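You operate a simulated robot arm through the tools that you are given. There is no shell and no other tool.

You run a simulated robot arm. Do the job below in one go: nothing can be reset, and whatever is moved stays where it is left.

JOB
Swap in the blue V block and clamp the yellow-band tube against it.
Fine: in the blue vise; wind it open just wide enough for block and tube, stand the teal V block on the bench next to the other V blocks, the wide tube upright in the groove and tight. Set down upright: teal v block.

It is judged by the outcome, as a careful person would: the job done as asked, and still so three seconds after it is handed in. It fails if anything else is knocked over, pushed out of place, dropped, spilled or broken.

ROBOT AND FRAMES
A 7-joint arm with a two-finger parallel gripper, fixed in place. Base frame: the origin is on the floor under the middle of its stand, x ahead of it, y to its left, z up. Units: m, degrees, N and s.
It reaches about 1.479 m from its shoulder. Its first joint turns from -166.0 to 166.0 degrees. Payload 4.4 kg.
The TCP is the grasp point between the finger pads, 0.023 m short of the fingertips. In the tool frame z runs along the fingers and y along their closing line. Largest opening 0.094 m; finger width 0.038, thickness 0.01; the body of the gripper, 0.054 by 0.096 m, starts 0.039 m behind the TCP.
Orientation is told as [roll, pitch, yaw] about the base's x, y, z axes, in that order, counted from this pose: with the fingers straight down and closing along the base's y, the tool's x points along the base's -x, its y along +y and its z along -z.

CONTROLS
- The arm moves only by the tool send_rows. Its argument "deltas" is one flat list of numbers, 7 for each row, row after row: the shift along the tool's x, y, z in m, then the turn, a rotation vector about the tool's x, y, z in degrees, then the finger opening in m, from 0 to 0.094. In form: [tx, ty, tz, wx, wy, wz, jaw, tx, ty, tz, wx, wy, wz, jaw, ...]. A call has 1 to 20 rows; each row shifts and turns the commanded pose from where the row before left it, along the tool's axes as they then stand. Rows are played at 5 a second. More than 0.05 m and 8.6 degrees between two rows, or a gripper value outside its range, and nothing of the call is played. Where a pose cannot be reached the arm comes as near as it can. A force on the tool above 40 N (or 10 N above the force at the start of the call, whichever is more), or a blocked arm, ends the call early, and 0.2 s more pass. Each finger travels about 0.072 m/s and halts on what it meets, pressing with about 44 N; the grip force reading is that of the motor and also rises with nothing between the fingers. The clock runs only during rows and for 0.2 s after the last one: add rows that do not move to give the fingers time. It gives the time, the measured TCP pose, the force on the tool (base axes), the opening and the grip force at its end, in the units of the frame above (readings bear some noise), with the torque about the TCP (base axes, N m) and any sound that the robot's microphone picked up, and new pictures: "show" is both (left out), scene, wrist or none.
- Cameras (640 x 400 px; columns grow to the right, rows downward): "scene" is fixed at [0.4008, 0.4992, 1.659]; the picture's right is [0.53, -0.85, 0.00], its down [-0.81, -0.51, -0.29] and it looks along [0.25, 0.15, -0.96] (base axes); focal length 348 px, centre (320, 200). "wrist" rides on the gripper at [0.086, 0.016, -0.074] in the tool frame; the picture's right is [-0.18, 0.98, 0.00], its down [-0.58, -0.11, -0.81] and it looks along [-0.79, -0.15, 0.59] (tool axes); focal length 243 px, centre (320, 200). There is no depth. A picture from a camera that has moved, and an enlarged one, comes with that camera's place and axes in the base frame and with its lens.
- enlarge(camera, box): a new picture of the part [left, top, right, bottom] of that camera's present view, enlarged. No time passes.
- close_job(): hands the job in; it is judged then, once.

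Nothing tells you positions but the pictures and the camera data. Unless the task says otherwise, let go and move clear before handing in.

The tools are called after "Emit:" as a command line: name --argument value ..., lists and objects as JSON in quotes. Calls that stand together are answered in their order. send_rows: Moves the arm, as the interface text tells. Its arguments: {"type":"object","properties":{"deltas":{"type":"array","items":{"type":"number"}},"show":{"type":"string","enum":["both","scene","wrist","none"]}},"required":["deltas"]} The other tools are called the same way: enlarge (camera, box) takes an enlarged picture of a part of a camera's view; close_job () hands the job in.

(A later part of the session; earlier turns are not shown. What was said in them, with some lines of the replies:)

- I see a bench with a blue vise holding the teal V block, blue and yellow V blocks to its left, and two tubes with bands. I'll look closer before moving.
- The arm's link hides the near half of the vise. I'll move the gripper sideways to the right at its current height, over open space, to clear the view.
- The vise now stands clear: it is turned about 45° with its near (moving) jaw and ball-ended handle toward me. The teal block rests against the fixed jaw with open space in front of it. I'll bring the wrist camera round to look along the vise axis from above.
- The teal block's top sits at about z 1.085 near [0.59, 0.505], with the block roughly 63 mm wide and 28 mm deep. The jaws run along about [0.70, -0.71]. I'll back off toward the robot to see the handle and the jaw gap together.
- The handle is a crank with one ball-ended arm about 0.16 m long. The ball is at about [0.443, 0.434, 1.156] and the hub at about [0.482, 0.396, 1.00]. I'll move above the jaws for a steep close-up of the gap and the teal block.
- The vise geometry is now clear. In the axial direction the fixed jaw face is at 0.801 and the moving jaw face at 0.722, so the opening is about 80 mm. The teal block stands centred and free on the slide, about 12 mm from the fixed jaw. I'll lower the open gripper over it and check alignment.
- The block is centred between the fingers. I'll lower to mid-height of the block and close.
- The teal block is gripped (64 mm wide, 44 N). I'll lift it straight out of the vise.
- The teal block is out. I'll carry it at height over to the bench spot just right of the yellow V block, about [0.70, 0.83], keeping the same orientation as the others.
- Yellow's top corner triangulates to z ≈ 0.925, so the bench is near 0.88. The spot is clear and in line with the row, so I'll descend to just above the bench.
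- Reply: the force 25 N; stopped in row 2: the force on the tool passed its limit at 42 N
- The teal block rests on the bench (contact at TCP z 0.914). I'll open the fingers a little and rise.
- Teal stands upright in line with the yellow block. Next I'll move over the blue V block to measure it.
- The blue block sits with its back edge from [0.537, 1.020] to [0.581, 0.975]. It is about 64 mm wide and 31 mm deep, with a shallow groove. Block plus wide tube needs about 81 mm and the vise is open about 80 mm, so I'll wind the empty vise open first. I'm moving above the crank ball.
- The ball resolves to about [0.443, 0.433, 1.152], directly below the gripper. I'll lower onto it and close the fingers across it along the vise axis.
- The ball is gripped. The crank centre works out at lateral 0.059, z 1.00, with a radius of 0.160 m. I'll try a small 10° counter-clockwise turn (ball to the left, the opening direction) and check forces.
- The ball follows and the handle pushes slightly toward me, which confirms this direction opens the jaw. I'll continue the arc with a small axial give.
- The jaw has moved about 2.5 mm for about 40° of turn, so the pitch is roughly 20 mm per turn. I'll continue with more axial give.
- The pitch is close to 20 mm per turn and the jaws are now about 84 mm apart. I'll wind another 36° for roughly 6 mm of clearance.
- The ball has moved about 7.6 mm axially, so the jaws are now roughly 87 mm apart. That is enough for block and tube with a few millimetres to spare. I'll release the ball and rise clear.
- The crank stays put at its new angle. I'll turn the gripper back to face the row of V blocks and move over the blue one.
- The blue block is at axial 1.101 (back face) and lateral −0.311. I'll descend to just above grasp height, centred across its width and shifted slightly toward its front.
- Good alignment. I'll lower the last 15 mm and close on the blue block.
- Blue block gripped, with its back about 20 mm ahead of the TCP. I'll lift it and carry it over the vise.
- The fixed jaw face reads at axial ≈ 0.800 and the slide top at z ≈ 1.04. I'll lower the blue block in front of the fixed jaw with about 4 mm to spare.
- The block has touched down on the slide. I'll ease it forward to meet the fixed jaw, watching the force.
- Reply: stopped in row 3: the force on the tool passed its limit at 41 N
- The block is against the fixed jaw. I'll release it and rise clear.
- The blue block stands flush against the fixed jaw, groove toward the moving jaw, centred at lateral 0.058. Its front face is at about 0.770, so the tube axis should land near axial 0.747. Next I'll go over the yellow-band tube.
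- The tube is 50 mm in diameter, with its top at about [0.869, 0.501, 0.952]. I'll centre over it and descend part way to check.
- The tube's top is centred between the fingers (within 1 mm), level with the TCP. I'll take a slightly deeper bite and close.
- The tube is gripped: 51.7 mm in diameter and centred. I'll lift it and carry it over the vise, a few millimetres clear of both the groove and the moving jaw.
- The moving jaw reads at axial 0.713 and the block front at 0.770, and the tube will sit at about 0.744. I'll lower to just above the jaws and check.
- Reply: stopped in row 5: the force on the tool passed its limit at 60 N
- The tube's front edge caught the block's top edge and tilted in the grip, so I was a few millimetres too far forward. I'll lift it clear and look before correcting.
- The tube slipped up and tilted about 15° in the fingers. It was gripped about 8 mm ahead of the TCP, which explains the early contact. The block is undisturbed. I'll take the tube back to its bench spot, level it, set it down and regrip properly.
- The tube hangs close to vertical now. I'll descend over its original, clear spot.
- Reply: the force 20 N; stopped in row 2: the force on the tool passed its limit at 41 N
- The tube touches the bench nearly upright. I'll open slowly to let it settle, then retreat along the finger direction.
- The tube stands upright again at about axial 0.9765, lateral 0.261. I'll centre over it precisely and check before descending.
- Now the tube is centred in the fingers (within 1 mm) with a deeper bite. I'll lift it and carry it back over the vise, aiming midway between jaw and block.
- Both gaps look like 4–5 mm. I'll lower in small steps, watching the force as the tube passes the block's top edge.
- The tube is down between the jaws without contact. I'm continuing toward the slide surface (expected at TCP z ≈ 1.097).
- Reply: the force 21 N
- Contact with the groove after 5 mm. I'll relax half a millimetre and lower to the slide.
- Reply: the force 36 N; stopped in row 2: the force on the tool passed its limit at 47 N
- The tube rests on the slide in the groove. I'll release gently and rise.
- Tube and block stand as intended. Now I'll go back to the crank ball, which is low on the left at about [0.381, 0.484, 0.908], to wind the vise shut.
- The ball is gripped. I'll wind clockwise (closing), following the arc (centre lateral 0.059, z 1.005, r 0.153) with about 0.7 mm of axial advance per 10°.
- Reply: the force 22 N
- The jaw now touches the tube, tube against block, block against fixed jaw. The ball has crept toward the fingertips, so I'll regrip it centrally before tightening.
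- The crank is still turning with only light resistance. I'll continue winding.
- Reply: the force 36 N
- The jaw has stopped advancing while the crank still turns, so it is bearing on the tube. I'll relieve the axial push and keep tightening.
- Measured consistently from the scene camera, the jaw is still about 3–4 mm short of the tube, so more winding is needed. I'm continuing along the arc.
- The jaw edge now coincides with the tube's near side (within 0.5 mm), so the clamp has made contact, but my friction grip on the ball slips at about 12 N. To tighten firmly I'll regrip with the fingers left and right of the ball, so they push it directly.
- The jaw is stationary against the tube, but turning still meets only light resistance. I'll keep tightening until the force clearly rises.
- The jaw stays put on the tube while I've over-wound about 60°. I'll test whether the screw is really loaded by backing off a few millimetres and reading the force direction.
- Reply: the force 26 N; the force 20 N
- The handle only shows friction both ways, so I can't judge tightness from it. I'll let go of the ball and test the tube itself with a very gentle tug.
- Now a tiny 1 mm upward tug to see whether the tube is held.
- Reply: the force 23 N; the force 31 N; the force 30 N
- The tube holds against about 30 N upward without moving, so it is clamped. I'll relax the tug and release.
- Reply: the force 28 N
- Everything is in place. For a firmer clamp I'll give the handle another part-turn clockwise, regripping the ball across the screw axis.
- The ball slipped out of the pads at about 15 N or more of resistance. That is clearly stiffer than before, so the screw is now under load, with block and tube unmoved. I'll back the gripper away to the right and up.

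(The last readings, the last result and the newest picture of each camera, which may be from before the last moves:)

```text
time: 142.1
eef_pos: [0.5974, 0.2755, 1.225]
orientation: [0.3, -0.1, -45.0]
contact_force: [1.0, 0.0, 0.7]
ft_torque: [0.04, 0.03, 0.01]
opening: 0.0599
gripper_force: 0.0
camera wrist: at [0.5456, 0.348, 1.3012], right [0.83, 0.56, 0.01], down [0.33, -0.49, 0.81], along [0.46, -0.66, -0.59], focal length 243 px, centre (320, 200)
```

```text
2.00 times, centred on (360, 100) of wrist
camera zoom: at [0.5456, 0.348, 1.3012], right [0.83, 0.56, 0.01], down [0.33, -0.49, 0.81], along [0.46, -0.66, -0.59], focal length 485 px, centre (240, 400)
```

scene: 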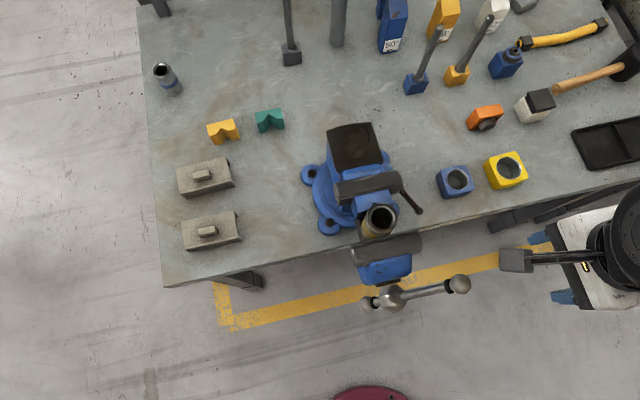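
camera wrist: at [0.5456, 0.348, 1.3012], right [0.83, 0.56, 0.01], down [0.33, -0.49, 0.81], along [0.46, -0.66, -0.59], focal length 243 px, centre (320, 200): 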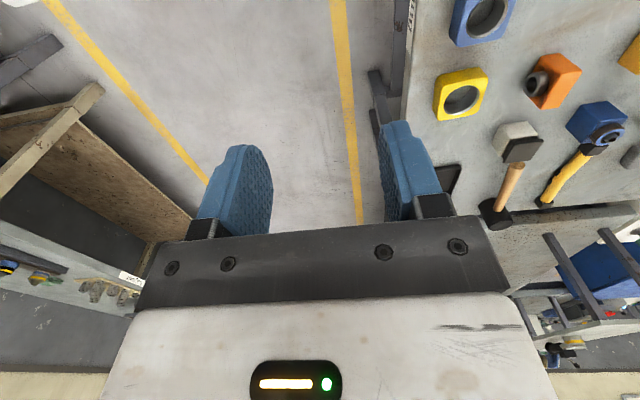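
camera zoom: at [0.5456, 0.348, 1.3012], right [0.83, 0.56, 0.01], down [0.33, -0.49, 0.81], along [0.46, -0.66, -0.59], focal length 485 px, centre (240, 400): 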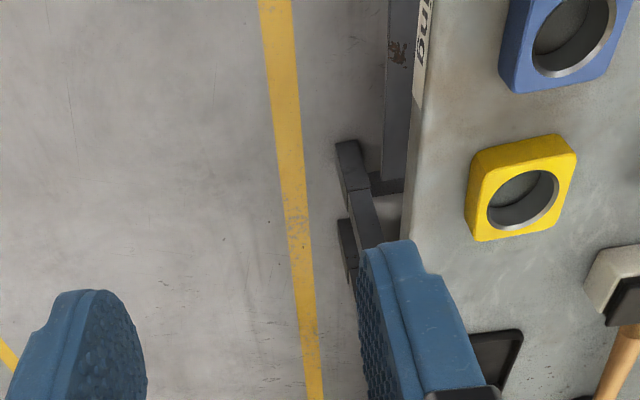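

The crank sits at about −35° to −40°, past where the jaw met the tube by roughly 85–90°. I'll move clear and wait a moment to confirm nothing creeps.

Emit:
send_rows --deltas '[0, 0, -0.04, 0, 0, 0, 0.06, -0.03, -0.03, -0.02, 0, 0, 0, 0.06, -0.03, -0.03, 0, 0, 0, 0, 0.06, 0, 0, 0, 0, 0, 0, 0.06, 0, 0, 0, 0, 0, 0, 0.06, 0, 0, 0, 0, 0, 0, 0.06, 0, 0, 0, 0, 0, 0, 0.06, 0, 0, 0, 0, 0, 0, 0.06, 0, 0, 0, 0, 0, 0, 0.06, 0, 0, 0, 0, 0, 0, 0.06, 0, 0, 0, 0, 0, 0, 0.06, 0, 0, 0, 0, 0, 0, 0.06, 0, 0, 0, 0, 0, 0, 0.06, 0, 0, 0, 0, 0, 0, 0.06, 0, 0, 0, 0, 0, 0, 0.06]' --show "both"

Emit:
enlarge --camera "scene" --box '[330, 170, 450, 320]'

Emit:
enlarge --camera "scene" --box '[340, 170, 420, 260]'

Emit:
enlarge --camera "scene" --box '[140, 50, 320, 180]'

```text
time: 145.3
eef_pos: [0.5967, 0.1912, 1.2855]
orientation: [0.2, -0.1, -45.0]
contact_force: [0.3, -0.3, -1.0]
ft_torque: [0.02, -0.03, 0.01]
opening: 0.0601
gripper_force: 0.0
camera wrist: at [0.5465, 0.2639, 1.3614], right [0.83, 0.56, 0.01], down [0.33, -0.49, 0.81], along [0.46, -0.66, -0.59], focal length 243 px, centre (320, 200)
```

scene: 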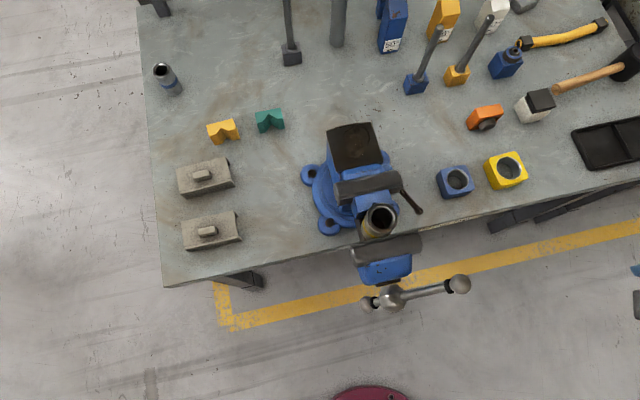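
wrist: 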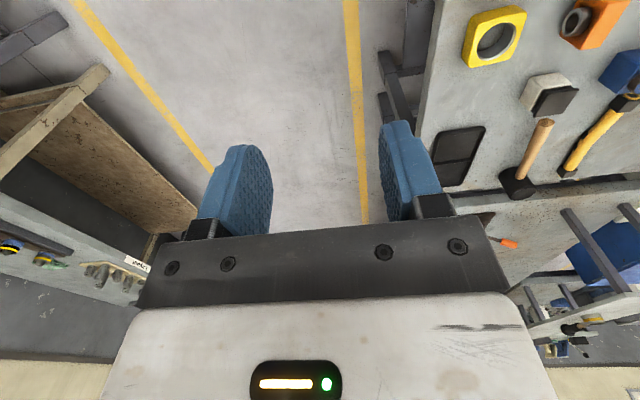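

```text
2.67 times, centred on (390, 245) of scene
camera zoom: at [0.4008, 0.4992, 1.659], right [0.53, -0.85, 0.0], down [-0.81, -0.51, -0.29], along [0.25, 0.15, -0.96], focal length 929 px, centre (133, 80)
```

zoom: 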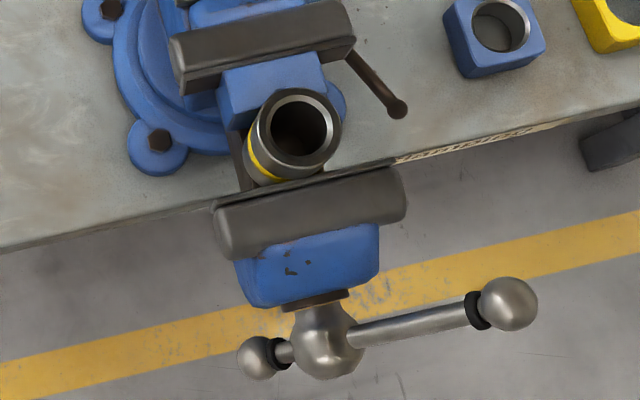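

```text
4.44 times, centred on (380, 215) of scene
camera zoom: at [0.4008, 0.4992, 1.659], right [0.53, -0.85, 0.0], down [-0.81, -0.51, -0.29], along [0.25, 0.15, -0.96], focal length 1548 px, centre (53, 133)
```

zoom: 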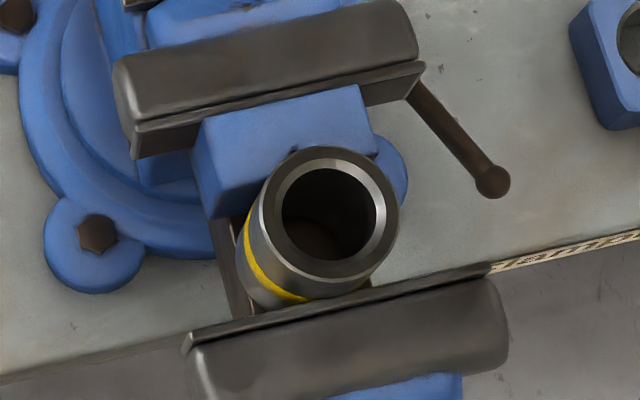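

```text
3.08 times, centred on (230, 115) of scene
camera zoom: at [0.4008, 0.4992, 1.659], right [0.53, -0.85, 0.0], down [-0.81, -0.51, -0.29], along [0.25, 0.15, -0.96], focal length 1072 px, centre (597, 462)
```

zoom: 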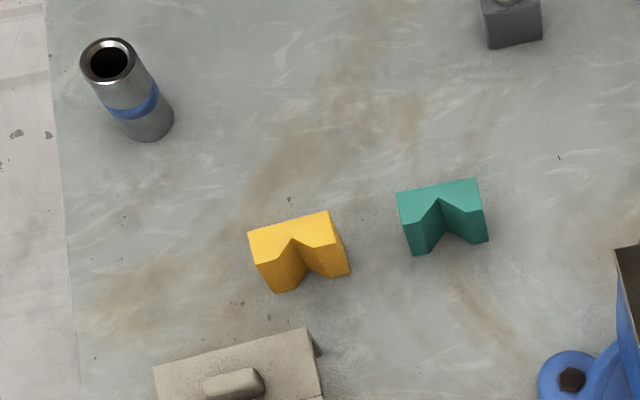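

The teal block stands upright in line with the yellow one. The blue block is flush against the fixed jaw, and the yellow-band tube stands upright in its groove under the closed jaw. Nothing moved over about 2 s with the arm clear, so I'm handing in.

Emit:
close_job

```text
The job is handed in.
```

The job is handed in. The yellow-band tube is clamped upright in the groove of the blue V block in the blue vise, and the teal block stands on the bench.

- **Vise:** I wound it open about 8 mm, to roughly 87 mm. After placing block and tube I wound it shut until the jaw met the tube, then about 85–90° further.
- **Tightness:** the tube held against an upward pull of about 30 N. After the last winding, with the arm clear, nothing moved for about 2 seconds. The handle gives mostly friction, so I could not read the clamping force directly.
- **Teal block:** it stands upright next to the yellow V block, with the same orientation.
- **One slip:** on the first try the tube caught the top edge of the blue block and tilted in the gripper. I set it upright on its original spot, regripped it and placed it again. The blue block did not move.

I saw nothing else moved or knocked over in the final views.
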